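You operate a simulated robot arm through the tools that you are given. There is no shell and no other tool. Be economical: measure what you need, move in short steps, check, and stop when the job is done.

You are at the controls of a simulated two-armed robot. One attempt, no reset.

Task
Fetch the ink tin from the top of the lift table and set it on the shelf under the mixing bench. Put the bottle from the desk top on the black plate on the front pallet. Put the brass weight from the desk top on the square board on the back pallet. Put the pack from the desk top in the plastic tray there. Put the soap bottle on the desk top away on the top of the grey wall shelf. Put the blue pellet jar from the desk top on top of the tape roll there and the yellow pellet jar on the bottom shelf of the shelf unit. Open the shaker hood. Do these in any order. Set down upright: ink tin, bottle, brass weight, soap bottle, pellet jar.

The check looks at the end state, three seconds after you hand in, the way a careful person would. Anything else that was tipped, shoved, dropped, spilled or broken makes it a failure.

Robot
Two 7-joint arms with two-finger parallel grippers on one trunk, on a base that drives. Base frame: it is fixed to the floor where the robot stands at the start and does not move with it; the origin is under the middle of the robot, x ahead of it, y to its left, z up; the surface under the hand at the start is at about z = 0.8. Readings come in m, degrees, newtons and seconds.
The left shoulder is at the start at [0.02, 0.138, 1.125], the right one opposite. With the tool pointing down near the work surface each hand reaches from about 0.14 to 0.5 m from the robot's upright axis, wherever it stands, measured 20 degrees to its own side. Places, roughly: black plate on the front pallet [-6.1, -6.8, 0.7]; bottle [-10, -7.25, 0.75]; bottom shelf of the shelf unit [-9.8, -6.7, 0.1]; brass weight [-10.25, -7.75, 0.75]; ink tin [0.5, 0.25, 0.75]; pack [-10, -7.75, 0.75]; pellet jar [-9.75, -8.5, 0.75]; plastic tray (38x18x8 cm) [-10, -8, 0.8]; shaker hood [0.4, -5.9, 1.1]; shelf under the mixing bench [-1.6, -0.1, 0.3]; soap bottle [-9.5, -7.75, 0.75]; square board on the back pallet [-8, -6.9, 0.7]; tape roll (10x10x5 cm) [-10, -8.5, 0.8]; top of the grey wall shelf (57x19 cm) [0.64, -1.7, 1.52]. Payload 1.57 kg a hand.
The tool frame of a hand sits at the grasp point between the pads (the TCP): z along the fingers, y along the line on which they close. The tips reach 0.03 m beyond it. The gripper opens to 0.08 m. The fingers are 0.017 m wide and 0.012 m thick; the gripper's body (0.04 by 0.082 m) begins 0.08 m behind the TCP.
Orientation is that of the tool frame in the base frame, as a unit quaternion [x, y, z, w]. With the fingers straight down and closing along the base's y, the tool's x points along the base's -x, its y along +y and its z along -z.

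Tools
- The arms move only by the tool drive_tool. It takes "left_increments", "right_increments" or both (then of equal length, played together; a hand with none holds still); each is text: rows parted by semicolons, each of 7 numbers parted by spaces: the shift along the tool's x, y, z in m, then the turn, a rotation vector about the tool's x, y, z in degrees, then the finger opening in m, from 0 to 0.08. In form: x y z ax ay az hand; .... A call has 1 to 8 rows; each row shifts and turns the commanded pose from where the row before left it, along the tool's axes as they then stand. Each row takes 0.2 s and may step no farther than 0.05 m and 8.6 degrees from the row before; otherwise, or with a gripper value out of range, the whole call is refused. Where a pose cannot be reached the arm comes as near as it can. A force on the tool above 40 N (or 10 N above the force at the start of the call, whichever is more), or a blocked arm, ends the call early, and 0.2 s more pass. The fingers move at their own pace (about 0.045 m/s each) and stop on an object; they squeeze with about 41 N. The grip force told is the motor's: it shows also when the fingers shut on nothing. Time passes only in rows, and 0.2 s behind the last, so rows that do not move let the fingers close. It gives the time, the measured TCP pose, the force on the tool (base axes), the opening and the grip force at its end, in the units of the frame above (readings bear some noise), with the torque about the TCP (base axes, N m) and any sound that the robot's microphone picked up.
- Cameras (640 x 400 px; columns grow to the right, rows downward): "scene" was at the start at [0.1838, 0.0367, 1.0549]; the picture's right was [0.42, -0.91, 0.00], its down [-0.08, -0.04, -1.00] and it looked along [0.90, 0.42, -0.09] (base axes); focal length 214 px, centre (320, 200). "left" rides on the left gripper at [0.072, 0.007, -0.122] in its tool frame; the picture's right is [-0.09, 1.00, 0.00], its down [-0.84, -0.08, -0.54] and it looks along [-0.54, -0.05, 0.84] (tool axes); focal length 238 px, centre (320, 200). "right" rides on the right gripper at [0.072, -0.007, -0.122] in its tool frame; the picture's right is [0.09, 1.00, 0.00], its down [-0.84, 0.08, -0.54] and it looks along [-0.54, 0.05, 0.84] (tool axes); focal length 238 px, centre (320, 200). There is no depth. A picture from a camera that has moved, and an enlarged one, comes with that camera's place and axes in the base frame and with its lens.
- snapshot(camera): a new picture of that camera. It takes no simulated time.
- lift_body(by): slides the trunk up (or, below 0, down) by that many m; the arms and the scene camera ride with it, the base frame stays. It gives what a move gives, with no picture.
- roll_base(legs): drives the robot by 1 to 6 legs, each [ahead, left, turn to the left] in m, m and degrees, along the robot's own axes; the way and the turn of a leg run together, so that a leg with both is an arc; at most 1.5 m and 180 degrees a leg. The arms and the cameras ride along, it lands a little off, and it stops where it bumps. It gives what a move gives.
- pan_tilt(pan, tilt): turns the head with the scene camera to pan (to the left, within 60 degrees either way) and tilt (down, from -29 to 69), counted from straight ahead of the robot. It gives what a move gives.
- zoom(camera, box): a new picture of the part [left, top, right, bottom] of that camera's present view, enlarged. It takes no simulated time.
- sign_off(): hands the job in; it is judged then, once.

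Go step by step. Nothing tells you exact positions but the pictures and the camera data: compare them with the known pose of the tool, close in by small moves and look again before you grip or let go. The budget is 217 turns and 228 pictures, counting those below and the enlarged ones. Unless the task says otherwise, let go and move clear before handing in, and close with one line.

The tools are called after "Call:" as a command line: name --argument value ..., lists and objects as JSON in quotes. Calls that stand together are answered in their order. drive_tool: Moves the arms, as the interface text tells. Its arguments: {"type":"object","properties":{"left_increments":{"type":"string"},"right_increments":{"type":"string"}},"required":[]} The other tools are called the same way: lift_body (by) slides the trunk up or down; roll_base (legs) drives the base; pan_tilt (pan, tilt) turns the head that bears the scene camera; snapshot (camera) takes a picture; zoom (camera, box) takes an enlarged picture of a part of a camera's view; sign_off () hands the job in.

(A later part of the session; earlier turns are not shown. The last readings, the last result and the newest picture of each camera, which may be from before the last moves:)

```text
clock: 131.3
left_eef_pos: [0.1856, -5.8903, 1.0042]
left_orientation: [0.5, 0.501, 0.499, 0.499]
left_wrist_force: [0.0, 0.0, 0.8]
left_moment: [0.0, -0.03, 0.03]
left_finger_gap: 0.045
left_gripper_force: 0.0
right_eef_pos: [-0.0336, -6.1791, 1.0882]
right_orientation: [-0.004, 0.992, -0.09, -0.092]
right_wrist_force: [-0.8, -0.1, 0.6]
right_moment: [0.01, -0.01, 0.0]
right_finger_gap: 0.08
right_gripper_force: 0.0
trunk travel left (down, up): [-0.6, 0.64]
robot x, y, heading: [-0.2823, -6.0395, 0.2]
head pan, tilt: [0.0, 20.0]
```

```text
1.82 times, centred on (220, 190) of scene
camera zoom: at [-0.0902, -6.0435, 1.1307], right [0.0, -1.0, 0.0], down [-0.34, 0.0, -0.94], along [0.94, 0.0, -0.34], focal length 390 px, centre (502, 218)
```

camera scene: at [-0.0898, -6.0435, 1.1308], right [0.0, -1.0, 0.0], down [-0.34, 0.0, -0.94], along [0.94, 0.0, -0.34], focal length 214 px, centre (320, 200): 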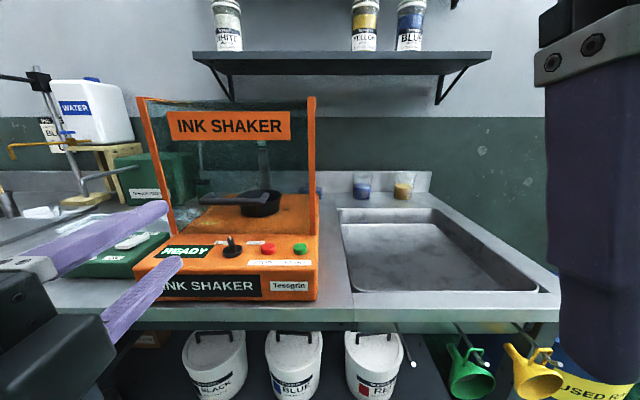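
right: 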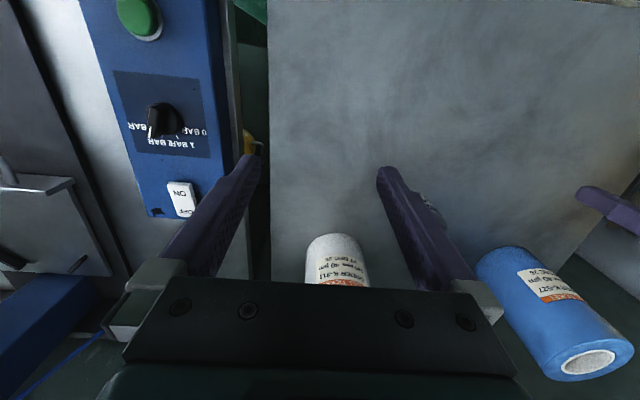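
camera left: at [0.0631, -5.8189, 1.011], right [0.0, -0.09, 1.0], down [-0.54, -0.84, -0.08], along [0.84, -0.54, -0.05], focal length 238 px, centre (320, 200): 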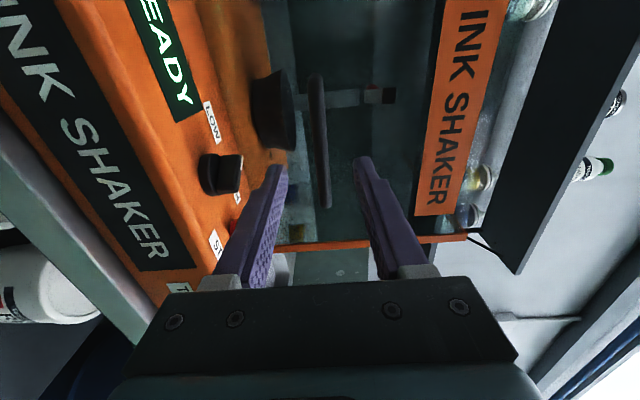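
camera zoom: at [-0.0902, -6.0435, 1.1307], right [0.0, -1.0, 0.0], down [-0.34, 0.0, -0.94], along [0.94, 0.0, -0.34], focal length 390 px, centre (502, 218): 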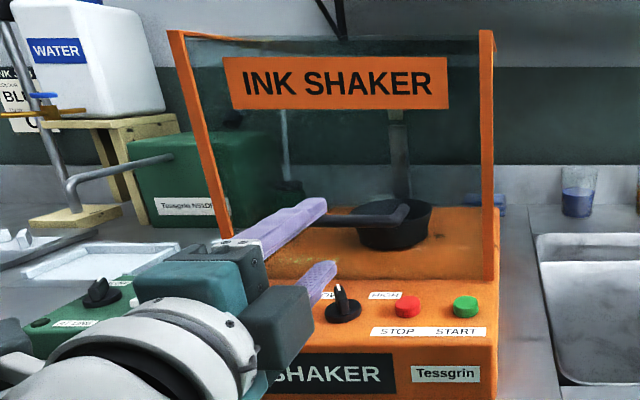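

The hood settled shut again. I'll pull the arm in 9 cm and drive the base 13 cm closer.

Call:
drive_tool --left_increments "0 0 -0.03 0 0 0 0.045; 0 0 -0.03 0 0 0 0.045; 0 0 -0.025 0 0 0 0.045; 0 0 0 0 0 0 0.045"

Call:
roll_base --legs '[[0.13, 0, 0]]'

Call:
snapshot --camera "left"

```text
clock: 132.3
left_eef_pos: [0.0998, -5.8883, 1.0053]
left_orientation: [0.5, 0.502, 0.499, 0.499]
left_wrist_force: [0.9, -0.6, -0.2]
left_moment: [0.0, 0.03, 0.03]
left_finger_gap: 0.0451
left_gripper_force: 0.0
right_eef_pos: [-0.0325, -6.179, 1.0877]
right_orientation: [-0.004, 0.992, -0.09, -0.091]
right_wrist_force: [-0.2, -0.3, -0.4]
right_moment: [0.0, 0.01, 0.0]
right_finger_gap: 0.0802
right_gripper_force: 0.0
trunk travel left (down, up): [-0.6, 0.64]
robot x, y, heading: [-0.2817, -6.0454, 0.2]
head pan, tilt: [0.0, 20.0]
```

```text
clock: 133.6
left_eef_pos: [0.2313, -5.8879, 1.0059]
left_orientation: [0.501, 0.502, 0.499, 0.498]
left_wrist_force: [-0.6, -0.6, 0.0]
left_moment: [0.0, -0.01, -0.03]
left_finger_gap: 0.045
left_gripper_force: 0.1
right_eef_pos: [0.098, -6.1788, 1.0878]
right_orientation: [-0.002, 0.992, -0.09, -0.091]
right_wrist_force: [0.1, -0.2, -0.7]
right_moment: [0.0, -0.03, 0.0]
right_finger_gap: 0.0799
right_gripper_force: 0.0
trunk travel left (down, up): [-0.6, 0.64]
robot x, y, heading: [-0.1502, -6.0442, 0.0]
head pan, tilt: [0.0, 20.0]
```

```text
176 pictures are left
camera left: at [0.1093, -5.8171, 1.0124], right [0.0, -0.09, 1.0], down [-0.54, -0.84, -0.08], along [0.84, -0.54, -0.05], focal length 238 px, centre (320, 200)
```

left: 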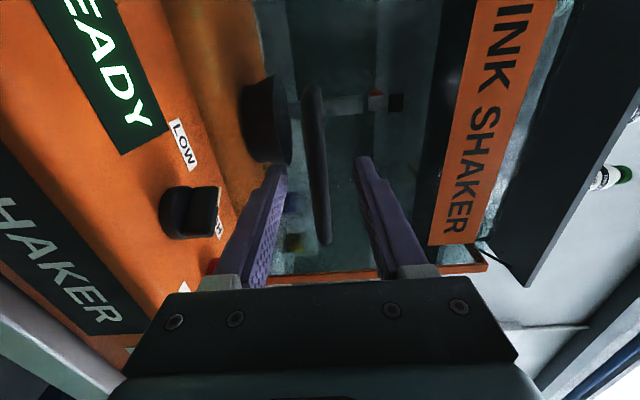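

Now I'll cage the bar again and follow the arc, pitching the hand with the hood.

Call:
drive_tool --left_increments "0 -0.004 0.014 0 0 0 0.045; 0 0 0 0 0 0 0.026; 0 0 0 0 0 0 0.026; 0 0.0295 0.0094 6 0 0 0.026; 0 0.0295 0.0094 6 0 0 0.026; 0 0.0295 0.0094 6 0 0 0.026; 0 0.0295 0.0094 6 0 0 0.026"

Call:
snapshot --camera "left"

Call:
snapshot --camera "scene"

```text
clock: 135.2
left_eef_pos: [0.2995, -5.8873, 1.1115]
left_orientation: [0.595, 0.594, 0.383, 0.383]
left_wrist_force: [0.7, -0.2, -0.7]
left_moment: [0.0, -0.01, 0.01]
left_finger_gap: 0.0258
left_gripper_force: 0.0
right_eef_pos: [0.0981, -6.179, 1.0879]
right_orientation: [-0.002, 0.992, -0.09, -0.09]
right_wrist_force: [0.0, -0.1, 0.5]
right_moment: [0.02, 0.02, -0.01]
right_finger_gap: 0.0801
right_gripper_force: 0.0
trunk travel left (down, up): [-0.6, 0.64]
robot x, y, heading: [-0.1493, -6.0424, 0.1]
head pan, tilt: [0.0, 20.0]
```

```text
175 pictures are left
camera left: at [0.1913, -5.8154, 1.1669], right [0.41, -0.09, 0.91], down [-0.53, -0.84, 0.15], along [0.75, -0.54, -0.39], focal length 238 px, centre (320, 200)
```

left: 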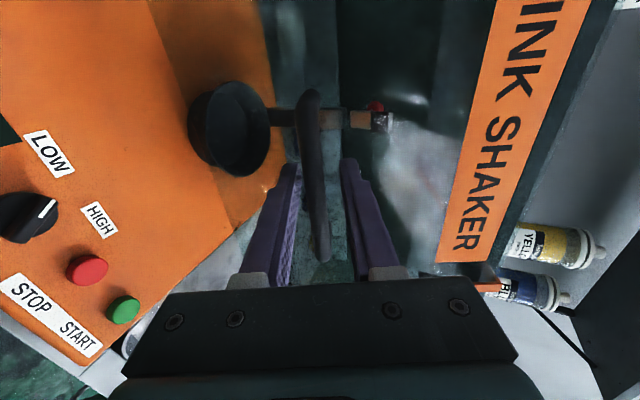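

```text
174 pictures are left
camera scene: at [0.0419, -6.0432, 1.1308], right [0.0, -1.0, 0.0], down [-0.34, 0.0, -0.94], along [0.94, 0.0, -0.34], focal length 214 px, centre (320, 200)
```

scene: 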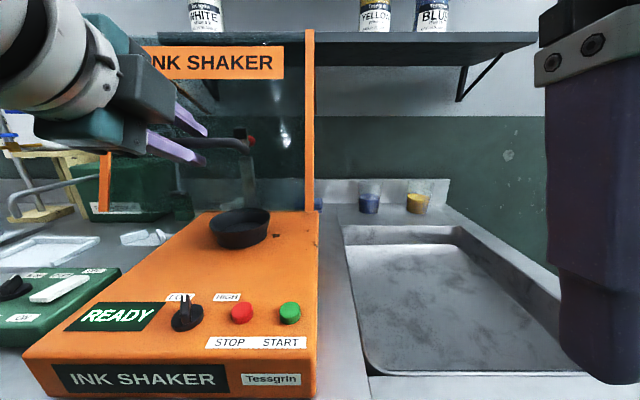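

The hood follows well. I'll keep to the same arc.

Call:
drive_tool --left_increments "0 0.0295 0.0094 6 0 0 0.026; 0 0.0295 0.0094 6 0 0 0.026; 0 0.0295 0.0094 6 0 0 0.026; 0 0 0 0 0 0 0.026"

Call:
snapshot --camera "left"

Call:
snapshot --camera "scene"

```text
clock: 136.2
left_eef_pos: [0.3685, -5.8888, 1.1748]
left_orientation: [0.646, 0.647, 0.286, 0.286]
left_wrist_force: [-0.3, 0.0, 1.3]
left_moment: [-0.02, 0.02, 0.0]
left_finger_gap: 0.0261
left_gripper_force: 0.9
right_eef_pos: [0.0976, -6.1791, 1.0876]
right_orientation: [-0.002, 0.992, -0.09, -0.092]
right_wrist_force: [-0.9, 0.6, 0.4]
right_moment: [0.0, -0.01, 0.05]
right_finger_gap: 0.0798
right_gripper_force: 0.0
trunk travel left (down, up): [-0.6, 0.64]
robot x, y, heading: [-0.1536, -6.0415, -0.2]
head pan, tilt: [0.0, 20.0]
```

```text
173 pictures are left
camera left: at [0.283, -5.8168, 1.2616], right [0.67, -0.09, 0.74], down [-0.45, -0.84, 0.31], along [0.59, -0.54, -0.6], focal length 238 px, centre (320, 200)
```

left: 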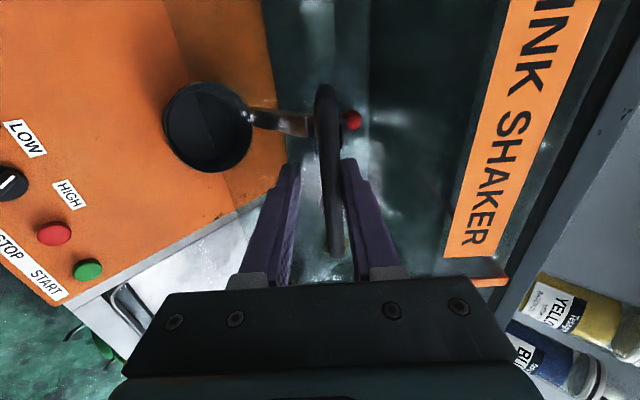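

```text
172 pictures are left
camera scene: at [0.0416, -6.0433, 1.1308], right [0.0, -1.0, 0.0], down [-0.34, 0.0, -0.94], along [0.94, 0.0, -0.34], focal length 214 px, centre (320, 200)
```

scene: 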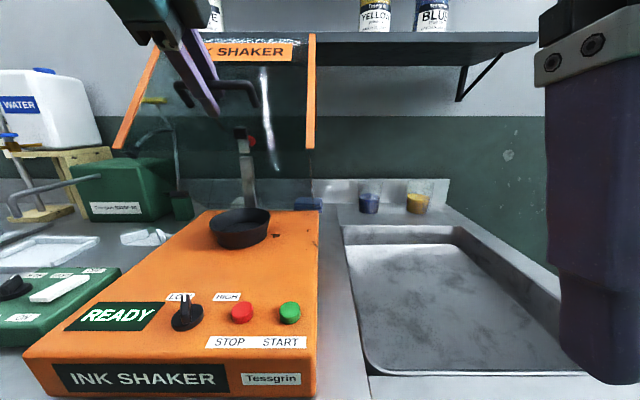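

It's about halfway open. Continuing.

Call:
drive_tool --left_increments "0 0.0295 0.0094 6 0 0 0.026; 0 0.0295 0.0094 6 0 0 0.026; 0 0.0295 0.0094 6 0 0 0.026; 0 0 0 0 0 0 0.026"

Call:
snapshot --camera "left"

Call:
snapshot --camera "scene"

```text
clock: 136.9
left_eef_pos: [0.4338, -5.9104, 1.2051]
left_orientation: [0.692, 0.624, 0.248, 0.267]
left_wrist_force: [-34.7, 12.1, 75.5]
left_moment: [0.75, 1.82, 0.5]
left_finger_gap: 0.0387
left_gripper_force: 7.3
left hand out of reach, approached as far as the arm can: row 3
right_eef_pos: [0.0997, -6.1748, 1.09]
right_orientation: [-0.005, 0.992, -0.089, -0.09]
right_wrist_force: [0.6, -0.1, 0.5]
right_moment: [-0.02, -0.02, 0.0]
right_finger_gap: 0.08
right_gripper_force: 0.0
trunk travel left (down, up): [-0.6, 0.64]
robot x, y, heading: [-0.1547, -6.0422, 0.6]
head pan, tilt: [0.0, 20.0]
stopped in row 3 (left hand): the force on the tool passed its limit at 309 N (the readings are from after the stop); the commanded pose is now the measured one
```

```text
171 pictures are left
camera left: at [0.365, -5.8324, 1.2993], right [0.72, -0.17, 0.67], down [-0.51, -0.79, 0.34], along [0.48, -0.58, -0.66], focal length 238 px, centre (320, 200)
```

left: 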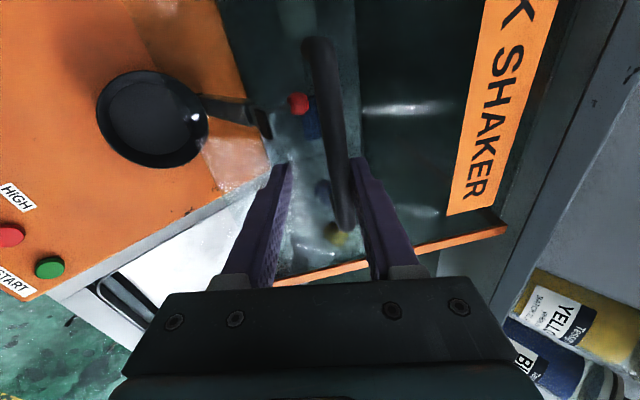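

```text
170 pictures are left
camera scene: at [0.0428, -6.0398, 1.1329], right [0.01, -1.0, 0.0], down [-0.34, 0.0, -0.94], along [0.94, 0.01, -0.34], focal length 214 px, centre (320, 200)
```

scene: 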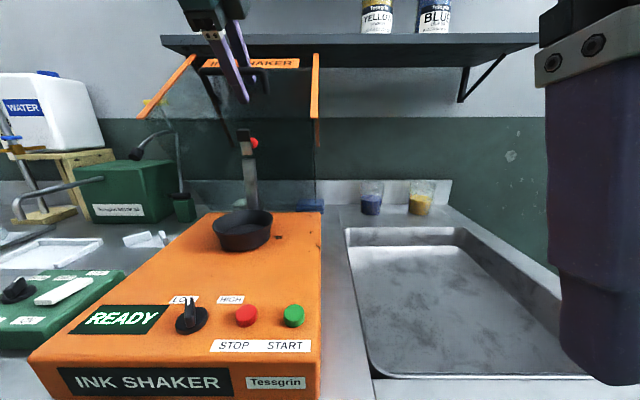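

The move hit a hard stop, so I pushed either the hood's end stop or the pane. The hood now leans well open. I'll open the fingers, ease straight back out, and check the hood and the shelf above it.

Call:
drive_tool --left_increments "0 0 -0.004 0 0 0 0.05; 0 0 -0.004 0 0 0 0.06; 0 0 -0.01 0 0 0 0.06; 0 0 -0.015 0 0 0 0.06; 0 0 0 0 0 0 0.06"

Call:
snapshot --camera "left"

Call:
snapshot --camera "scene"

```text
clock: 138.1
left_eef_pos: [0.4095, -5.91, 1.2236]
left_orientation: [0.692, 0.628, 0.241, 0.264]
left_wrist_force: [0.0, -0.8, 0.2]
left_moment: [-0.01, 0.01, 0.0]
left_finger_gap: 0.06
left_gripper_force: 0.1
right_eef_pos: [0.0974, -6.1777, 1.0873]
right_orientation: [-0.004, 0.992, -0.09, -0.093]
right_wrist_force: [0.2, -0.3, -0.2]
right_moment: [-0.01, 0.02, -0.01]
right_finger_gap: 0.0801
right_gripper_force: 0.0
trunk travel left (down, up): [-0.6, 0.64]
robot x, y, heading: [-0.1497, -6.0385, 0.2]
head pan, tilt: [0.0, 20.0]
```

```text
169 pictures are left
camera left: at [0.341, -5.8318, 1.3192], right [0.73, -0.17, 0.66], down [-0.5, -0.79, 0.35], along [0.47, -0.59, -0.66], focal length 238 px, centre (320, 200)
```

left: 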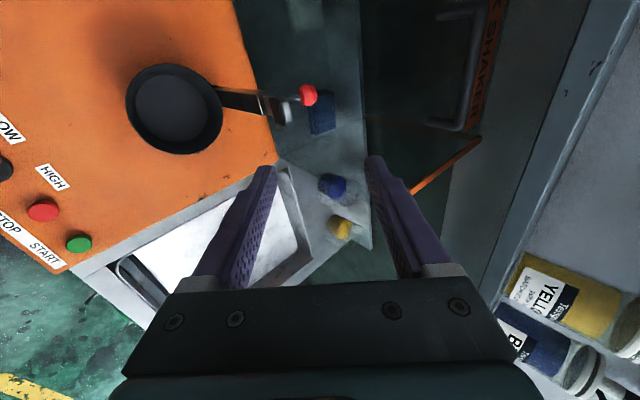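

```text
168 pictures are left
camera scene: at [0.041, -6.043, 1.1307], right [0.0, -1.0, 0.0], down [-0.34, 0.0, -0.94], along [0.94, 0.0, -0.34], focal length 214 px, centre (320, 200)
```

scene: 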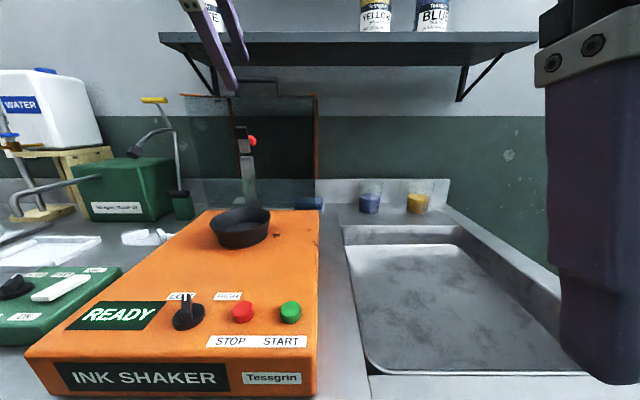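

The hood has swung fully open and rests back, and the bottles on the shelf above still stand. I'll withdraw, back off and put the left hand back to a plain pose.

Call:
drive_tool --left_increments "0 -0.024 -0.024 0 0 0 0.06; 0 -0.024 -0.024 0 0 0 0.06; 0 -0.01 -0.01 0 0 0 0.06"

Call:
roll_base --legs '[[-0.45, 0, 0]]'

Call:
drive_tool --left_increments "0 0 0 0 0 -8.5 0.08; 0 0 0 0 0 -8.5 0.08; 0 0 0 0 0 -8.5 0.08; 0 0 0 0 0 -8.5 0.08; 0 0 0 0 0 -8.5 0.08; 0 0 0 0 0 -8.5 0.08; 0 0 0 0 0 -8.5 0.08; 0 0 0 0 0 -8.5 0.08"

Call:
drive_tool --left_increments "0 0 0 0 0 -8.5 0.08; 0 0 0 0 0 -8.5 0.08; 0 0 0 0 8.5 0 0.08; 0 0 0 0 8.5 0 0.08; 0 0 0 0 8.5 0 0.08; 0 0 0 0 8.5 0 0.08; 0 0 0 0 8.5 0 0.08"

Call:
snapshot --camera "scene"

```text
clock: 138.9
left_eef_pos: [0.3284, -5.9029, 1.2271]
left_orientation: [0.692, 0.629, 0.24, 0.262]
left_wrist_force: [0.4, -0.8, 0.3]
left_moment: [0.0, 0.02, 0.0]
left_finger_gap: 0.06
left_gripper_force: 0.0
right_eef_pos: [0.0967, -6.1782, 1.0867]
right_orientation: [-0.003, 0.992, -0.09, -0.092]
right_wrist_force: [0.4, -0.6, -0.4]
right_moment: [-0.05, -0.02, 0.01]
right_finger_gap: 0.0798
right_gripper_force: 0.1
trunk travel left (down, up): [-0.6, 0.64]
robot x, y, heading: [-0.1525, -6.041, 0.3]
head pan, tilt: [0.0, 20.0]
```

```text
clock: 141.6
left_eef_pos: [-0.1236, -5.9022, 1.228]
left_orientation: [0.69, 0.63, 0.242, 0.262]
left_wrist_force: [-0.1, 1.4, -0.2]
left_moment: [-0.04, 0.0, 0.04]
left_finger_gap: 0.0601
left_gripper_force: 0.0
right_eef_pos: [-0.353, -6.1814, 1.0874]
right_orientation: [-0.007, 0.992, -0.09, -0.092]
right_wrist_force: [-0.6, 0.8, 1.1]
right_moment: [0.0, -0.01, 0.01]
right_finger_gap: 0.0801
right_gripper_force: 0.0
trunk travel left (down, up): [-0.6, 0.64]
robot x, y, heading: [-0.6037, -6.0449, 1.0]
head pan, tilt: [0.0, 20.0]
```

```text
clock: 143.4
left_eef_pos: [-0.1235, -5.902, 1.2274]
left_orientation: [0.218, 0.909, 0.054, 0.352]
left_wrist_force: [0.3, 0.5, 0.0]
left_moment: [0.0, 0.04, 0.0]
left_finger_gap: 0.0801
left_gripper_force: 0.0
right_eef_pos: [-0.354, -6.1804, 1.0868]
right_orientation: [-0.007, 0.992, -0.089, -0.091]
right_wrist_force: [-0.5, 0.0, -0.4]
right_moment: [0.0, 0.01, 0.0]
right_finger_gap: 0.0798
right_gripper_force: 0.0
trunk travel left (down, up): [-0.6, 0.64]
robot x, y, heading: [-0.6083, -6.0457, 0.6]
head pan, tilt: [0.0, 20.0]
```

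```text
clock: 144.6
left_eef_pos: [-0.1329, -5.8989, 1.1223]
left_orientation: [0.079, 0.996, 0.005, 0.048]
left_wrist_force: [0.0, 0.9, 0.6]
left_moment: [0.01, 0.03, -0.02]
left_finger_gap: 0.08
left_gripper_force: 0.0
left hand out of reach, approached as far as the arm can: row 6
right_eef_pos: [-0.3542, -6.18, 1.0865]
right_orientation: [-0.008, 0.992, -0.091, -0.091]
right_wrist_force: [0.3, -0.1, 0.4]
right_moment: [-0.01, 0.01, 0.03]
right_finger_gap: 0.08
right_gripper_force: 0.0
trunk travel left (down, up): [-0.6, 0.64]
robot x, y, heading: [-0.602, -6.0476, 0.8]
head pan, tilt: [0.0, 20.0]
stopped in row 6 (left hand): the arm was blocked; the commanded pose is now the measured one
```

```text
167 pictures are left
camera scene: at [-0.4113, -6.045, 1.1307], right [0.01, -1.0, 0.0], down [-0.34, 0.0, -0.94], along [0.94, 0.01, -0.34], focal length 214 px, centre (320, 200)
```

scene: 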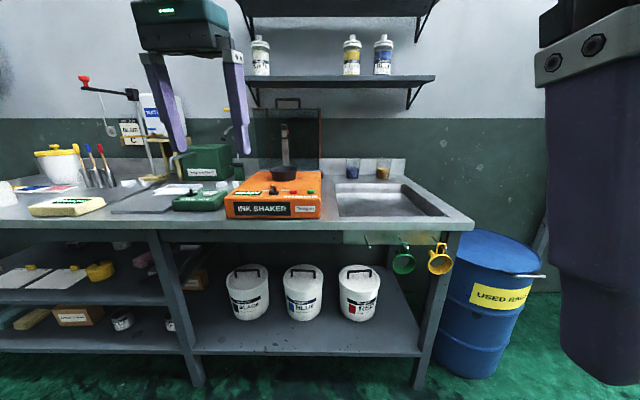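

The hood stands fully open and everything around it is upright. I'll straighten the left hand and turn to look towards the far desk.

Call:
drive_tool --left_increments "0.02 0 -0.01 0 2.5 -4.5 0.08; 0.02 0 -0.01 0 3 -4.5 0.08; 0.02 0 0 0 0 0 0.08; 0.02 0 0 0 0 0 0.08"

Call:
roll_base --legs '[[-0.2, 0, 0], [0, 0, 179]]'

Call:
pan_tilt --pan 0 --tilt 10

Call:
snapshot --camera "scene"

```text
clock: 145.6
left_eef_pos: [-0.2213, -5.8969, 1.12]
left_orientation: [0.005, 1.0, 0.011, -0.028]
left_wrist_force: [-0.1, 0.6, 0.2]
left_moment: [0.02, 0.0, 0.02]
left_finger_gap: 0.08
left_gripper_force: 0.1
right_eef_pos: [-0.3536, -6.1803, 1.0877]
right_orientation: [-0.007, 0.992, -0.091, -0.091]
right_wrist_force: [-0.3, -0.8, -0.1]
right_moment: [0.01, -0.02, 0.04]
right_finger_gap: 0.0802
right_gripper_force: 0.0
trunk travel left (down, up): [-0.6, 0.64]
robot x, y, heading: [-0.6036, -6.0461, 0.6]
head pan, tilt: [0.0, 20.0]
```

```text
clock: 154.5
left_eef_pos: [-1.1926, -6.1954, 1.1196]
left_orientation: [1.0, -0.008, 0.027, 0.01]
left_wrist_force: [-0.7, 0.1, 0.3]
left_moment: [0.01, -0.02, -0.04]
left_finger_gap: 0.08
left_gripper_force: 0.0
right_eef_pos: [-1.0548, -5.9092, 1.0861]
right_orientation: [0.992, 0.0, 0.092, -0.09]
right_wrist_force: [0.1, -0.3, 0.5]
right_moment: [-0.02, 0.0, 0.01]
right_finger_gap: 0.0801
right_gripper_force: 0.0
trunk travel left (down, up): [-0.6, 0.64]
robot x, y, heading: [-0.8023, -6.0526, 179.9]
head pan, tilt: [0.0, 20.0]
```

```text
clock: 155.2
left_eef_pos: [-1.1918, -6.1945, 1.1188]
left_orientation: [1.0, -0.007, 0.027, 0.01]
left_wrist_force: [-0.4, -0.1, -0.4]
left_moment: [0.03, -0.03, 0.0]
left_finger_gap: 0.08
left_gripper_force: 0.1
right_eef_pos: [-1.0539, -5.9102, 1.0864]
right_orientation: [0.992, 0.001, 0.092, -0.09]
right_wrist_force: [0.1, -0.4, -0.2]
right_moment: [-0.01, -0.01, 0.0]
right_finger_gap: 0.0801
right_gripper_force: 0.1
trunk travel left (down, up): [-0.6, 0.64]
robot x, y, heading: [-0.8053, -6.0484, 179.9]
head pan, tilt: [0.0, 10.0]
```

```text
166 pictures are left
camera scene: at [-0.9973, -6.0495, 1.147], right [0.0, 1.0, 0.0], down [0.17, 0.0, -0.98], along [-0.98, 0.0, -0.17], focal length 214 px, centre (320, 200)
```

scene: 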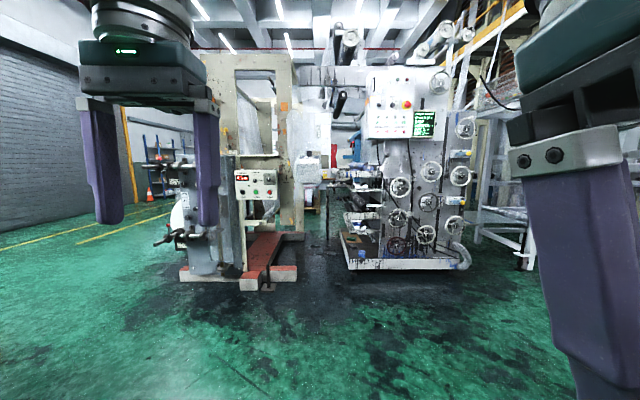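

A machine stands straight ahead, and the lane to the desk seems to run on its left side. I'll look left before choosing a route.

Call:
pan_tilt --pan 50 --tilt 15

Call:
snapshot --camera "scene"

```text
clock: 156.4
left_eef_pos: [-1.192, -6.1956, 1.1198]
left_orientation: [1.0, -0.007, 0.026, 0.009]
left_wrist_force: [-0.4, 0.7, 0.0]
left_moment: [0.01, 0.04, 0.02]
left_finger_gap: 0.0801
left_gripper_force: 0.1
right_eef_pos: [-1.0545, -5.9095, 1.0876]
right_orientation: [0.992, 0.001, 0.092, -0.09]
right_wrist_force: [0.0, 0.2, 0.5]
right_moment: [-0.02, 0.03, -0.03]
right_finger_gap: 0.0802
right_gripper_force: 0.0
trunk travel left (down, up): [-0.6, 0.64]
robot x, y, heading: [-0.8048, -6.0462, 180.1]
head pan, tilt: [50.0, 15.0]
```

```text
165 pictures are left
camera scene: at [-0.9646, -6.1211, 1.1389], right [-0.76, 0.65, 0.0], down [0.17, 0.2, -0.97], along [-0.62, -0.74, -0.26], focal length 214 px, centre (320, 200)
```

scene: 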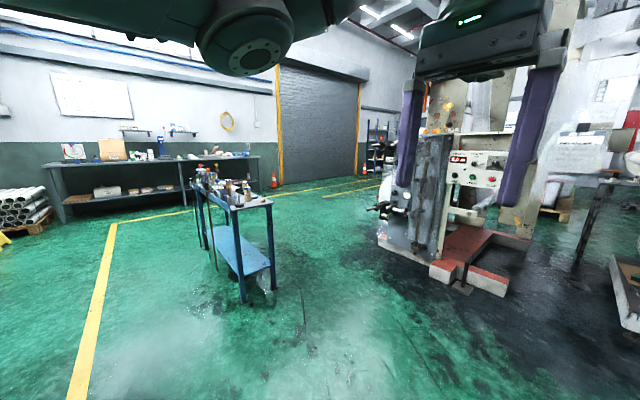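

The gap between the blue table and the machine is about 1.2 m wide. I'll pass through it sideways, then look west.

Call:
roll_base --legs '[[1.35, 0.6, 0], [0, 1.5, 0], [0, 0.25, 0]]'

Call:
pan_tilt --pan 0 --tilt 10

Call:
snapshot --camera "scene"

```text
clock: 172.2
left_eef_pos: [-2.5952, -8.5153, 1.12]
left_orientation: [0.999, -0.029, 0.026, 0.011]
left_wrist_force: [-0.4, -0.8, -1.0]
left_moment: [0.04, 0.02, -0.01]
left_finger_gap: 0.0802
left_gripper_force: 0.1
right_eef_pos: [-2.4453, -8.2371, 1.0869]
right_orientation: [0.991, -0.02, 0.094, -0.088]
right_wrist_force: [0.7, -0.4, 0.2]
right_moment: [0.01, 0.0, -0.05]
right_finger_gap: 0.0801
right_gripper_force: 0.1
trunk travel left (down, up): [-0.6, 0.64]
robot x, y, heading: [-2.1978, -8.3838, 177.5]
head pan, tilt: [50.0, 15.0]
```

```text
clock: 173.3
left_eef_pos: [-2.5949, -8.5167, 1.1198]
left_orientation: [0.999, -0.029, 0.026, 0.011]
left_wrist_force: [0.4, 0.1, -0.4]
left_moment: [0.02, -0.03, -0.02]
left_finger_gap: 0.0801
left_gripper_force: 0.0
right_eef_pos: [-2.445, -8.2375, 1.0866]
right_orientation: [0.992, -0.02, 0.094, -0.088]
right_wrist_force: [0.5, 0.4, 0.9]
right_moment: [-0.03, 0.0, 0.02]
right_finger_gap: 0.0802
right_gripper_force: 0.0
trunk travel left (down, up): [-0.6, 0.64]
robot x, y, heading: [-2.2019, -8.3865, 177.5]
head pan, tilt: [0.0, 10.0]
```

```text
164 pictures are left
camera scene: at [-2.3938, -8.3786, 1.147], right [0.04, 1.0, 0.0], down [0.17, -0.01, -0.98], along [-0.98, 0.04, -0.17], focal length 214 px, centre (320, 200)
```

scene: 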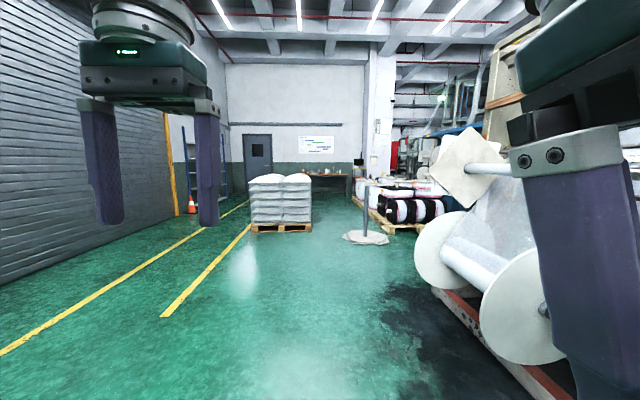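

A stack of bags on a pallet blocks the straight line, and the gap on its right is narrow. The left side has about 2 m of room, so I'll go round that way.

Call:
roll_base --legs '[[0, 0, 2.5], [1.4, 1.0, 0], [1.4, 0.6, 0], [1.5, 0, 0], [1.2, 0, 0]]'

Call:
snapshot --camera "scene"

Call:
pan_tilt --pan -50 --tilt 10

Call:
snapshot --camera "scene"

```text
refused: leg 2 is longer than a leg can be; nothing moved
```

```text
163 pictures are left
camera scene: at [-2.3938, -8.3786, 1.147], right [0.04, 1.0, 0.0], down [0.17, -0.01, -0.98], along [-0.98, 0.04, -0.17], focal length 214 px, centre (320, 200)
```

scene: 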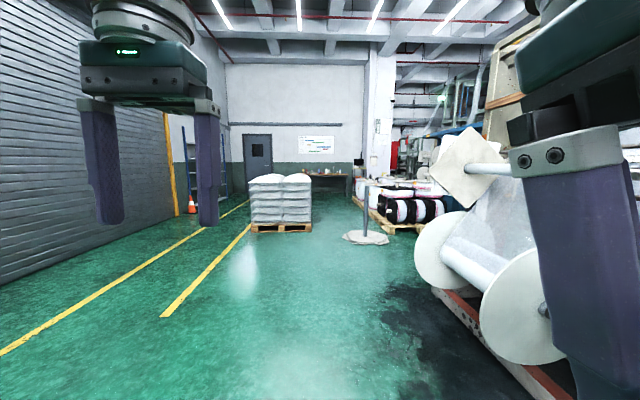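

```text
clock: 174.5
left_eef_pos: [-2.5956, -8.5166, 1.1192]
left_orientation: [0.999, -0.029, 0.027, 0.01]
left_wrist_force: [0.2, 0.2, 0.9]
left_moment: [0.01, -0.01, 0.03]
left_finger_gap: 0.08
left_gripper_force: 0.2
right_eef_pos: [-2.4453, -8.237, 1.0875]
right_orientation: [0.992, -0.02, 0.094, -0.087]
right_wrist_force: [-0.9, -0.1, 0.5]
right_moment: [0.01, 0.01, 0.02]
right_finger_gap: 0.08
right_gripper_force: 0.1
trunk travel left (down, up): [-0.6, 0.64]
robot x, y, heading: [-2.2035, -8.3857, 177.4]
head pan, tilt: [-50.0, 10.0]
```

```text
162 pictures are left
camera scene: at [-2.3575, -8.3088, 1.147], right [0.79, 0.61, 0.0], down [0.11, -0.14, -0.98], along [-0.6, 0.78, -0.17], focal length 214 px, centre (320, 200)
```

scene: 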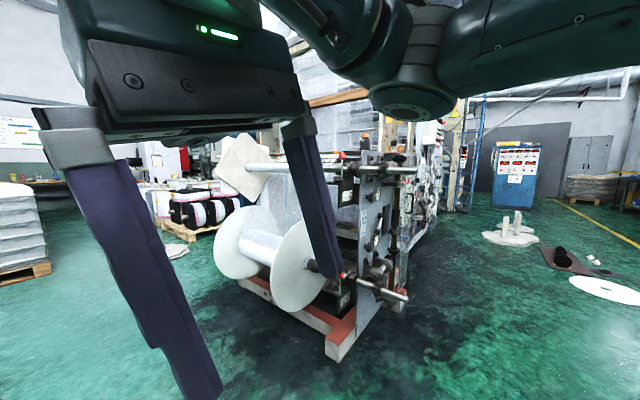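

A leg can't exceed 1.5 m in total, so I'll shorten the diagonals and go.

Call:
roll_base --legs '[[0, 0, 2.5], [1.1, 0.95, 0], [1.3, 0.65, 0], [1.5, 0, 0], [1.4, 0, 0]]'

Call:
snapshot --camera "scene"

Call:
pan_tilt --pan 0 --tilt 10

Call:
snapshot --camera "scene"

```text
clock: 202.6
left_eef_pos: [-7.8433, -10.2559, 1.1201]
left_orientation: [1.0, -0.002, 0.027, 0.01]
left_wrist_force: [-0.3, -1.0, -0.3]
left_moment: [0.05, -0.01, 0.0]
left_finger_gap: 0.0801
left_gripper_force: 0.0
right_eef_pos: [-7.7089, -9.9685, 1.087]
right_orientation: [0.992, 0.006, 0.092, -0.09]
right_wrist_force: [0.4, 0.4, -0.2]
right_moment: [0.01, 0.01, 0.01]
right_finger_gap: 0.0798
right_gripper_force: 0.0
trunk travel left (down, up): [-0.6, 0.64]
robot x, y, heading: [-7.4608, -10.1031, -179.5]
head pan, tilt: [-50.0, 10.0]
```

```text
161 pictures are left
camera scene: at [-7.6176, -10.0355, 1.147], right [0.76, 0.65, 0.0], down [0.11, -0.13, -0.98], along [-0.64, 0.75, -0.17], focal length 214 px, centre (320, 200)
```

scene: 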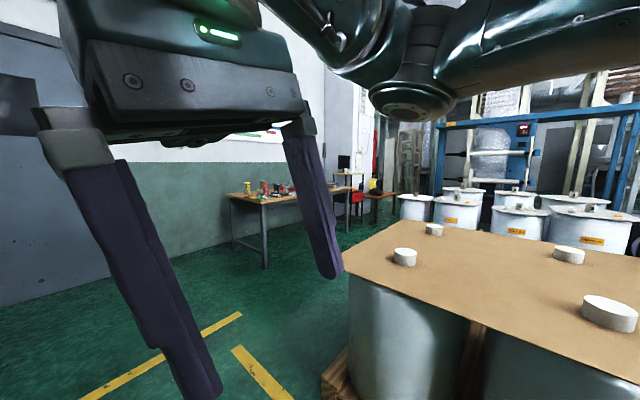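

```text
clock: 203.8
left_eef_pos: [-7.8422, -10.2547, 1.1191]
left_orientation: [1.0, -0.002, 0.027, 0.01]
left_wrist_force: [-0.7, -0.4, 0.4]
left_moment: [-0.03, 0.01, 0.02]
left_finger_gap: 0.0799
left_gripper_force: 0.0
right_eef_pos: [-7.7087, -9.9682, 1.0877]
right_orientation: [0.992, 0.006, 0.092, -0.09]
right_wrist_force: [-0.8, -0.2, -0.1]
right_moment: [0.01, 0.0, 0.01]
right_finger_gap: 0.0802
right_gripper_force: 0.1
trunk travel left (down, up): [-0.6, 0.64]
robot x, y, heading: [-7.457, -10.1039, -179.5]
head pan, tilt: [0.0, 10.0]
```

```text
160 pictures are left
camera scene: at [-7.65, -10.107, 1.147], right [-0.01, 1.0, 0.0], down [0.17, 0.0, -0.98], along [-0.98, -0.01, -0.17], focal length 214 px, centre (320, 200)
```

scene: 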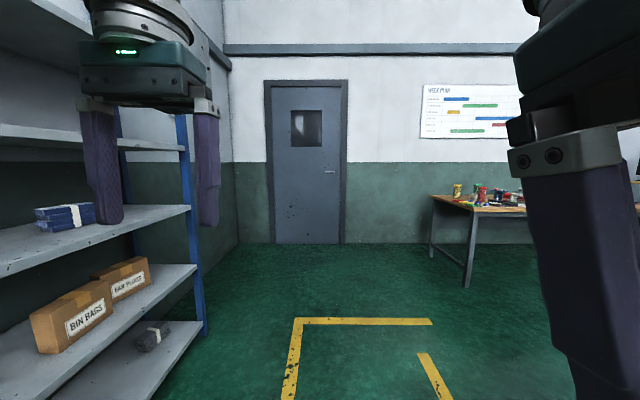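

The desk stands ahead on the right, front edge at about x −9.5, with a clear way past the barrel pallet. I'll drive round to its front.

Call:
roll_base --legs '[[1.38, 0, 0], [0, -1.5, 0], [0, -0.5, 0]]'

Call:
pan_tilt --pan 0 --tilt 25

Call:
snapshot --camera "scene"

```text
clock: 220.3
left_eef_pos: [-9.2372, -8.2531, 1.1199]
left_orientation: [1.0, 0.0, 0.027, 0.01]
left_wrist_force: [0.3, -0.2, 0.3]
left_moment: [0.03, 0.02, 0.01]
left_finger_gap: 0.08
left_gripper_force: 0.0
right_eef_pos: [-9.1033, -7.9658, 1.0867]
right_orientation: [0.992, 0.009, 0.091, -0.09]
right_wrist_force: [-0.3, 0.3, 0.5]
right_moment: [0.02, 0.0, -0.01]
right_finger_gap: 0.0803
right_gripper_force: 0.0
trunk travel left (down, up): [-0.6, 0.64]
robot x, y, heading: [-8.8525, -8.0982, -179.5]
head pan, tilt: [0.0, 10.0]
```

```text
clock: 221.0
left_eef_pos: [-9.2367, -8.2537, 1.1185]
left_orientation: [1.0, 0.0, 0.027, 0.01]
left_wrist_force: [-0.2, -0.3, -0.6]
left_moment: [-0.02, 0.01, 0.01]
left_finger_gap: 0.08
left_gripper_force: 0.0
right_eef_pos: [-9.1041, -7.9643, 1.0872]
right_orientation: [0.992, 0.009, 0.091, -0.09]
right_wrist_force: [0.4, -0.7, 0.1]
right_moment: [0.02, -0.01, -0.02]
right_finger_gap: 0.0802
right_gripper_force: 0.1
trunk travel left (down, up): [-0.6, 0.64]
robot x, y, heading: [-8.856, -8.0967, -179.3]
head pan, tilt: [0.0, 25.0]
```

```text
159 pictures are left
camera scene: at [-9.0434, -8.1034, 1.1227], right [-0.01, 1.0, 0.0], down [0.42, 0.01, -0.91], along [-0.91, -0.01, -0.42], focal length 214 px, centre (320, 200)
```

scene: 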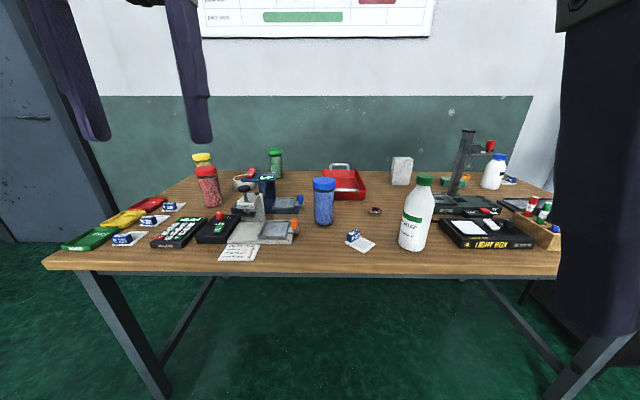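

I can see the jars, a red tray, a white bottle with a green cap, a jug with a blue cap and other items. I'll zoom in to identify them.

Call:
zoom --camera "scene" --box '[120, 130, 320, 270]'

Call:
zoom --camera "scene" --box '[300, 130, 440, 270]'

Call:
zoom --camera "scene" --box '[390, 120, 590, 270]'

```text
2.86 times, centred on (220, 200) of scene
camera zoom: at [-9.0434, -8.1034, 1.1227], right [-0.01, 1.0, 0.0], down [0.42, 0.01, -0.91], along [-0.91, -0.01, -0.42], focal length 613 px, centre (606, 200)
```

zoom: 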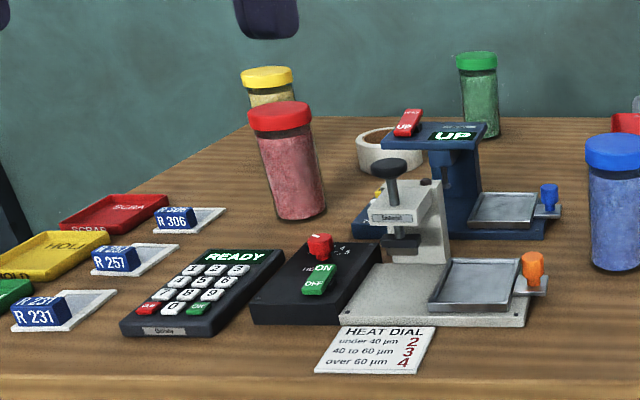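

```text
2.86 times, centred on (370, 200) of scene
camera zoom: at [-9.0434, -8.1034, 1.1227], right [-0.01, 1.0, 0.0], down [0.42, 0.01, -0.91], along [-0.91, -0.01, -0.42], focal length 613 px, centre (177, 200)
```

zoom: 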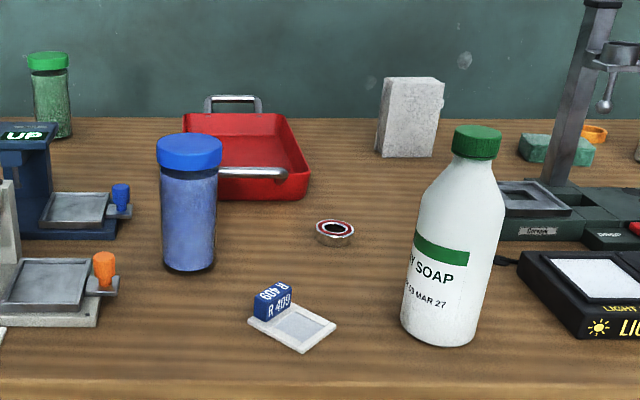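

```text
2.67 times, centred on (490, 195) of scene
camera zoom: at [-9.0434, -8.1034, 1.1227], right [-0.01, 1.0, 0.0], down [0.42, 0.01, -0.91], along [-0.91, -0.01, -0.42], focal length 572 px, centre (-133, 213)
```

zoom: 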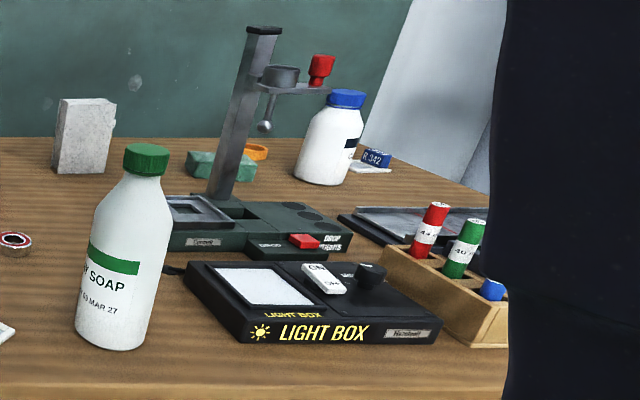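

Matching the pictures to the list: the soap bottle is in front, the blue jar at about (−9.68, −8.09), the tape roll and yellow jar at the back left, and the red tray in the middle. The grey block is the pack, the blue-capped bottle is at the right, and the brass weight is probably hidden behind the pack. I'll go up and closer to triangulate.

Call:
lift_body --by 0.3

Call:
roll_base --legs '[[0.25, 0, 0]]'

Call:
pan_tilt --pan 0 --tilt 40

Call:
snapshot --camera "scene"

Call:
pan_tilt --pan -40 --tilt 40

Call:
snapshot --camera "scene"

```text
clock: 224.0
left_eef_pos: [-9.2371, -8.2522, 1.4193]
left_orientation: [1.0, 0.0, 0.027, 0.01]
left_wrist_force: [-0.2, -0.1, 0.0]
left_moment: [0.03, -0.02, 0.0]
left_finger_gap: 0.0799
left_gripper_force: 0.1
right_eef_pos: [-9.1044, -7.9646, 1.387]
right_orientation: [0.992, 0.01, 0.091, -0.091]
right_wrist_force: [0.9, -0.1, -0.6]
right_moment: [-0.03, 0.0, 0.02]
right_finger_gap: 0.0801
right_gripper_force: 0.1
trunk travel left (down, up): [-0.9, 0.34]
robot x, y, heading: [-8.8513, -8.1, -179.2]
head pan, tilt: [0.0, 25.0]
```

```text
clock: 225.8
left_eef_pos: [-9.4829, -8.2578, 1.4201]
left_orientation: [1.0, 0.002, 0.027, 0.01]
left_wrist_force: [-0.2, 0.3, -0.8]
left_moment: [0.02, -0.01, 0.01]
left_finger_gap: 0.0798
left_gripper_force: 0.0
right_eef_pos: [-9.3497, -7.9693, 1.3879]
right_orientation: [0.992, 0.01, 0.091, -0.09]
right_wrist_force: [-0.2, 0.2, -0.6]
right_moment: [-0.01, 0.01, 0.04]
right_finger_gap: 0.0801
right_gripper_force: 0.1
trunk travel left (down, up): [-0.9, 0.34]
robot x, y, heading: [-9.1015, -8.1023, -179.2]
head pan, tilt: [0.0, 25.0]
```

```text
clock: 226.6
left_eef_pos: [-9.4835, -8.2563, 1.4192]
left_orientation: [1.0, 0.002, 0.027, 0.009]
left_wrist_force: [0.1, -0.2, 0.7]
left_moment: [-0.02, -0.05, 0.01]
left_finger_gap: 0.0802
left_gripper_force: 0.1
right_eef_pos: [-9.351, -7.9684, 1.3874]
right_orientation: [0.992, 0.009, 0.091, -0.09]
right_wrist_force: [0.1, 0.7, 0.3]
right_moment: [-0.04, -0.02, 0.04]
right_finger_gap: 0.0801
right_gripper_force: 0.0
trunk travel left (down, up): [-0.9, 0.34]
robot x, y, heading: [-9.0964, -8.1052, -179.1]
head pan, tilt: [0.0, 40.0]
```

```text
155 pictures are left
camera scene: at [-9.283, -8.107, 1.3994], right [-0.01, 1.0, 0.0], down [0.64, 0.01, -0.77], along [-0.77, -0.01, -0.64], focal length 214 px, centre (320, 200)
```

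scene: 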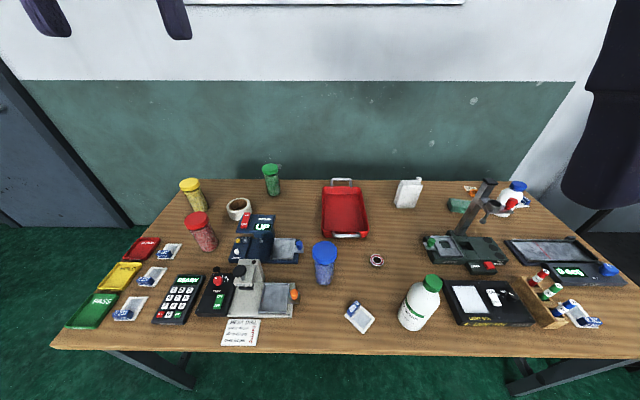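

```text
clock: 227.7
left_eef_pos: [-9.4832, -8.2572, 1.4203]
left_orientation: [1.0, 0.001, 0.027, 0.01]
left_wrist_force: [0.2, -0.2, 0.4]
left_moment: [-0.03, 0.0, 0.01]
left_finger_gap: 0.0798
left_gripper_force: 0.0
right_eef_pos: [-9.3509, -7.9692, 1.3867]
right_orientation: [0.992, 0.009, 0.091, -0.09]
right_wrist_force: [-0.5, 0.9, 0.5]
right_moment: [-0.01, 0.01, 0.0]
right_finger_gap: 0.0801
right_gripper_force: 0.2
trunk travel left (down, up): [-0.9, 0.34]
robot x, y, heading: [-9.0971, -8.1026, -179.2]
head pan, tilt: [-40.0, 40.0]
```

```text
154 pictures are left
camera scene: at [-9.264, -8.0521, 1.3994], right [0.63, 0.78, 0.0], down [0.5, -0.41, -0.77], along [-0.59, 0.48, -0.64], focal length 214 px, centre (320, 200)
```

scene: 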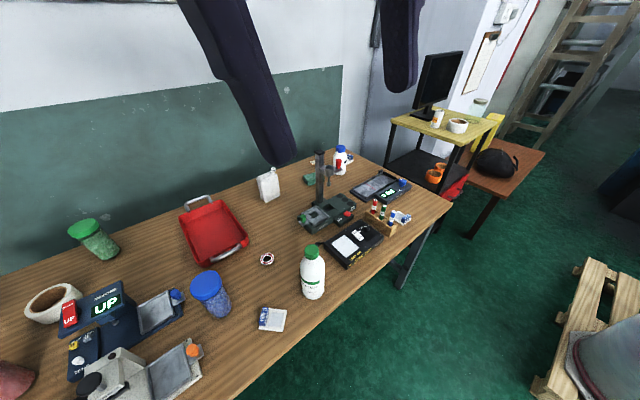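

The desk top is at z≈0.735, spanning x −9.46 to −10.25. I still need to find the brass weight, so I'll zoom in around the pack and the drop tester.

Call:
zoom --camera "scene" --box '[240, 130, 420, 230]'

Call:
zoom --camera "scene" --box '[290, 180, 430, 270]'

Call:
snapshot --camera "right"

```text
3.56 times, centred on (330, 180) of scene
camera zoom: at [-9.264, -8.0521, 1.3994], right [0.63, 0.78, 0.0], down [0.5, -0.41, -0.77], along [-0.59, 0.48, -0.64], focal length 763 px, centre (284, 271)
```

zoom: 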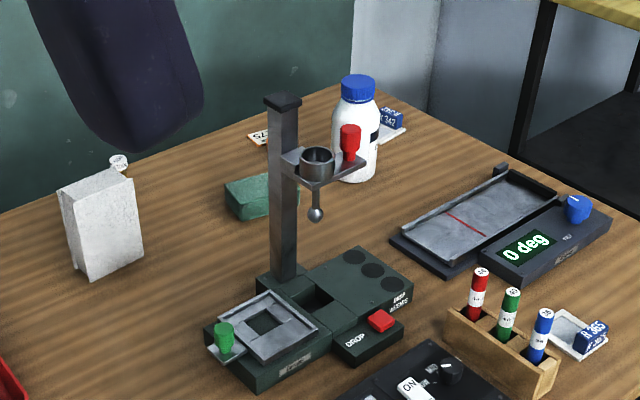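

```text
4.44 times, centred on (360, 225) of scene
camera zoom: at [-9.264, -8.0521, 1.3994], right [0.63, 0.78, 0.0], down [0.5, -0.41, -0.77], along [-0.59, 0.48, -0.64], focal length 953 px, centre (142, 89)
```

zoom: 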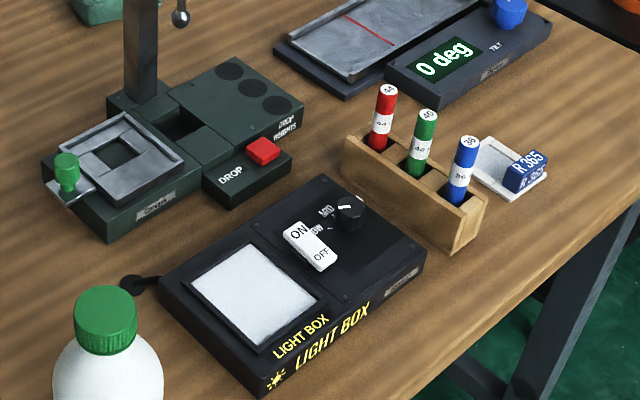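

```text
151 pictures are left
camera right: at [-9.3024, -7.9832, 1.5182], right [0.12, -0.98, -0.16], down [-0.92, -0.18, 0.36], along [-0.38, 0.1, -0.92], focal length 238 px, centre (320, 200)
```

right: 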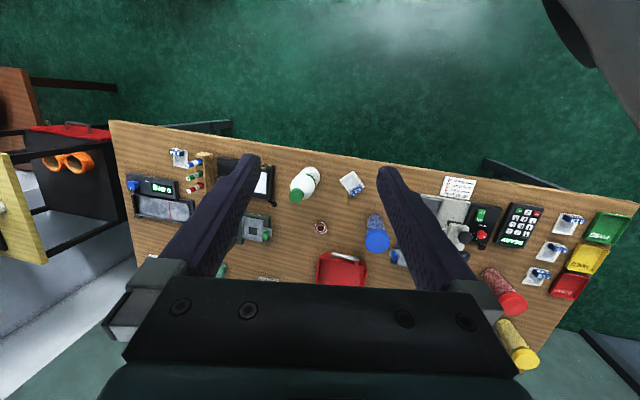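

The knob showing behind the pack must be the brass weight. The rear items are far from the front edge, so I need to know how close my base can get. I'll look straight down at my own base.

Call:
pan_tilt --pan 0 --tilt 69

Call:
snapshot --camera "scene"

```text
clock: 228.8
left_eef_pos: [-9.4825, -8.2567, 1.4184]
left_orientation: [1.0, 0.001, 0.028, 0.01]
left_wrist_force: [0.4, 0.0, 0.1]
left_moment: [-0.01, 0.01, 0.0]
left_finger_gap: 0.0801
left_gripper_force: 0.1
right_eef_pos: [-9.3501, -7.9694, 1.3865]
right_orientation: [0.992, 0.009, 0.091, -0.091]
right_wrist_force: [-0.1, 0.1, -0.6]
right_moment: [0.02, 0.01, 0.0]
right_finger_gap: 0.08
right_gripper_force: 0.1
trunk travel left (down, up): [-0.9, 0.34]
robot x, y, heading: [-9.0977, -8.0992, -178.9]
head pan, tilt: [0.0, 68.8]
```

```text
150 pictures are left
camera scene: at [-9.2539, -8.1065, 1.3633], right [-0.01, 1.0, 0.0], down [0.93, 0.01, -0.36], along [-0.36, -0.01, -0.93], focal length 214 px, centre (320, 200)
```

scene: 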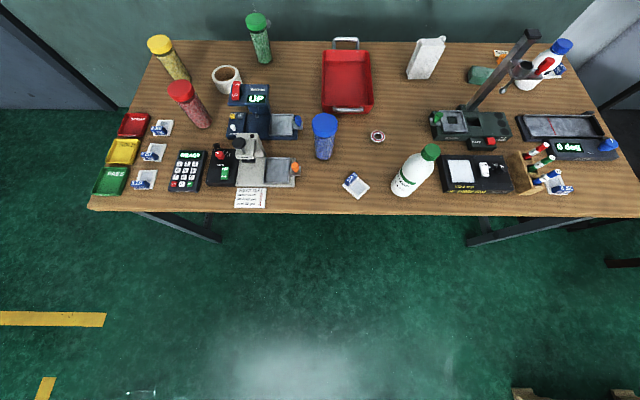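

My own base isn't in view, so I'll creep forward in small legs and see how close I may stand.

Call:
roll_base --legs '[[0.14, 0, 0]]'

Call:
roll_base --legs '[[0.06, 0, 0]]'

Call:
roll_base --legs '[[0.06, 0, 0]]'

Call:
snapshot --camera "scene"

```text
clock: 230.1
left_eef_pos: [-9.6199, -8.2595, 1.42]
left_orientation: [1.0, 0.002, 0.028, 0.009]
left_wrist_force: [0.2, 0.1, -0.1]
left_moment: [0.03, 0.01, 0.03]
left_finger_gap: 0.0802
left_gripper_force: 0.0
right_eef_pos: [-9.487, -7.9707, 1.3873]
right_orientation: [0.992, 0.009, 0.091, -0.091]
right_wrist_force: [-0.2, 1.1, 0.8]
right_moment: [0.01, 0.0, 0.03]
right_finger_gap: 0.0798
right_gripper_force: 0.0
trunk travel left (down, up): [-0.9, 0.34]
robot x, y, heading: [-9.2376, -8.1051, -178.9]
head pan, tilt: [0.0, 68.8]
```

```text
clock: 231.1
left_eef_pos: [-9.6792, -8.2598, 1.4187]
left_orientation: [1.0, 0.002, 0.027, 0.01]
left_wrist_force: [-0.5, 1.1, 0.4]
left_moment: [0.02, 0.01, 0.0]
left_finger_gap: 0.0799
left_gripper_force: 0.0
right_eef_pos: [-9.5452, -7.9722, 1.3879]
right_orientation: [0.992, 0.01, 0.091, -0.091]
right_wrist_force: [0.2, 0.6, -0.3]
right_moment: [0.0, -0.01, 0.01]
right_finger_gap: 0.08
right_gripper_force: 0.0
trunk travel left (down, up): [-0.9, 0.34]
robot x, y, heading: [-9.2969, -8.1058, -179.0]
head pan, tilt: [0.0, 68.8]
```

```text
clock: 232.0
left_eef_pos: [-9.7391, -8.262, 1.4185]
left_orientation: [1.0, 0.001, 0.026, 0.009]
left_wrist_force: [-0.7, -0.1, -0.2]
left_moment: [-0.03, -0.01, 0.03]
left_finger_gap: 0.0801
left_gripper_force: 0.1
right_eef_pos: [-9.6054, -7.973, 1.3872]
right_orientation: [0.992, 0.01, 0.091, -0.091]
right_wrist_force: [-0.9, 1.2, -0.3]
right_moment: [0.0, -0.01, 0.03]
right_finger_gap: 0.08
right_gripper_force: 0.1
trunk travel left (down, up): [-0.9, 0.34]
robot x, y, heading: [-9.3548, -8.1065, -178.9]
head pan, tilt: [0.0, 68.8]
```

```text
149 pictures are left
camera scene: at [-9.5096, -8.1109, 1.3632], right [-0.02, 1.0, 0.0], down [0.93, 0.02, -0.36], along [-0.36, -0.01, -0.93], focal length 214 px, centre (320, 200)
```

scene: 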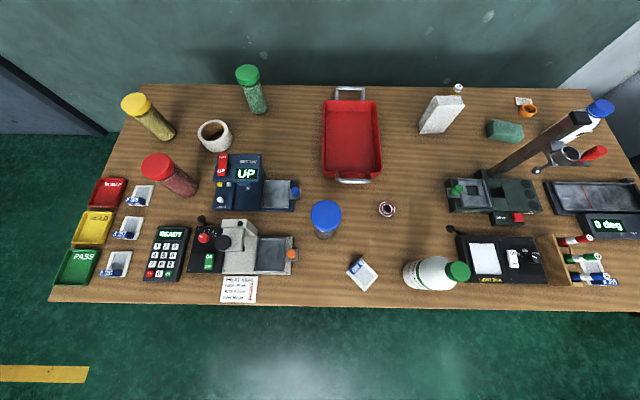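

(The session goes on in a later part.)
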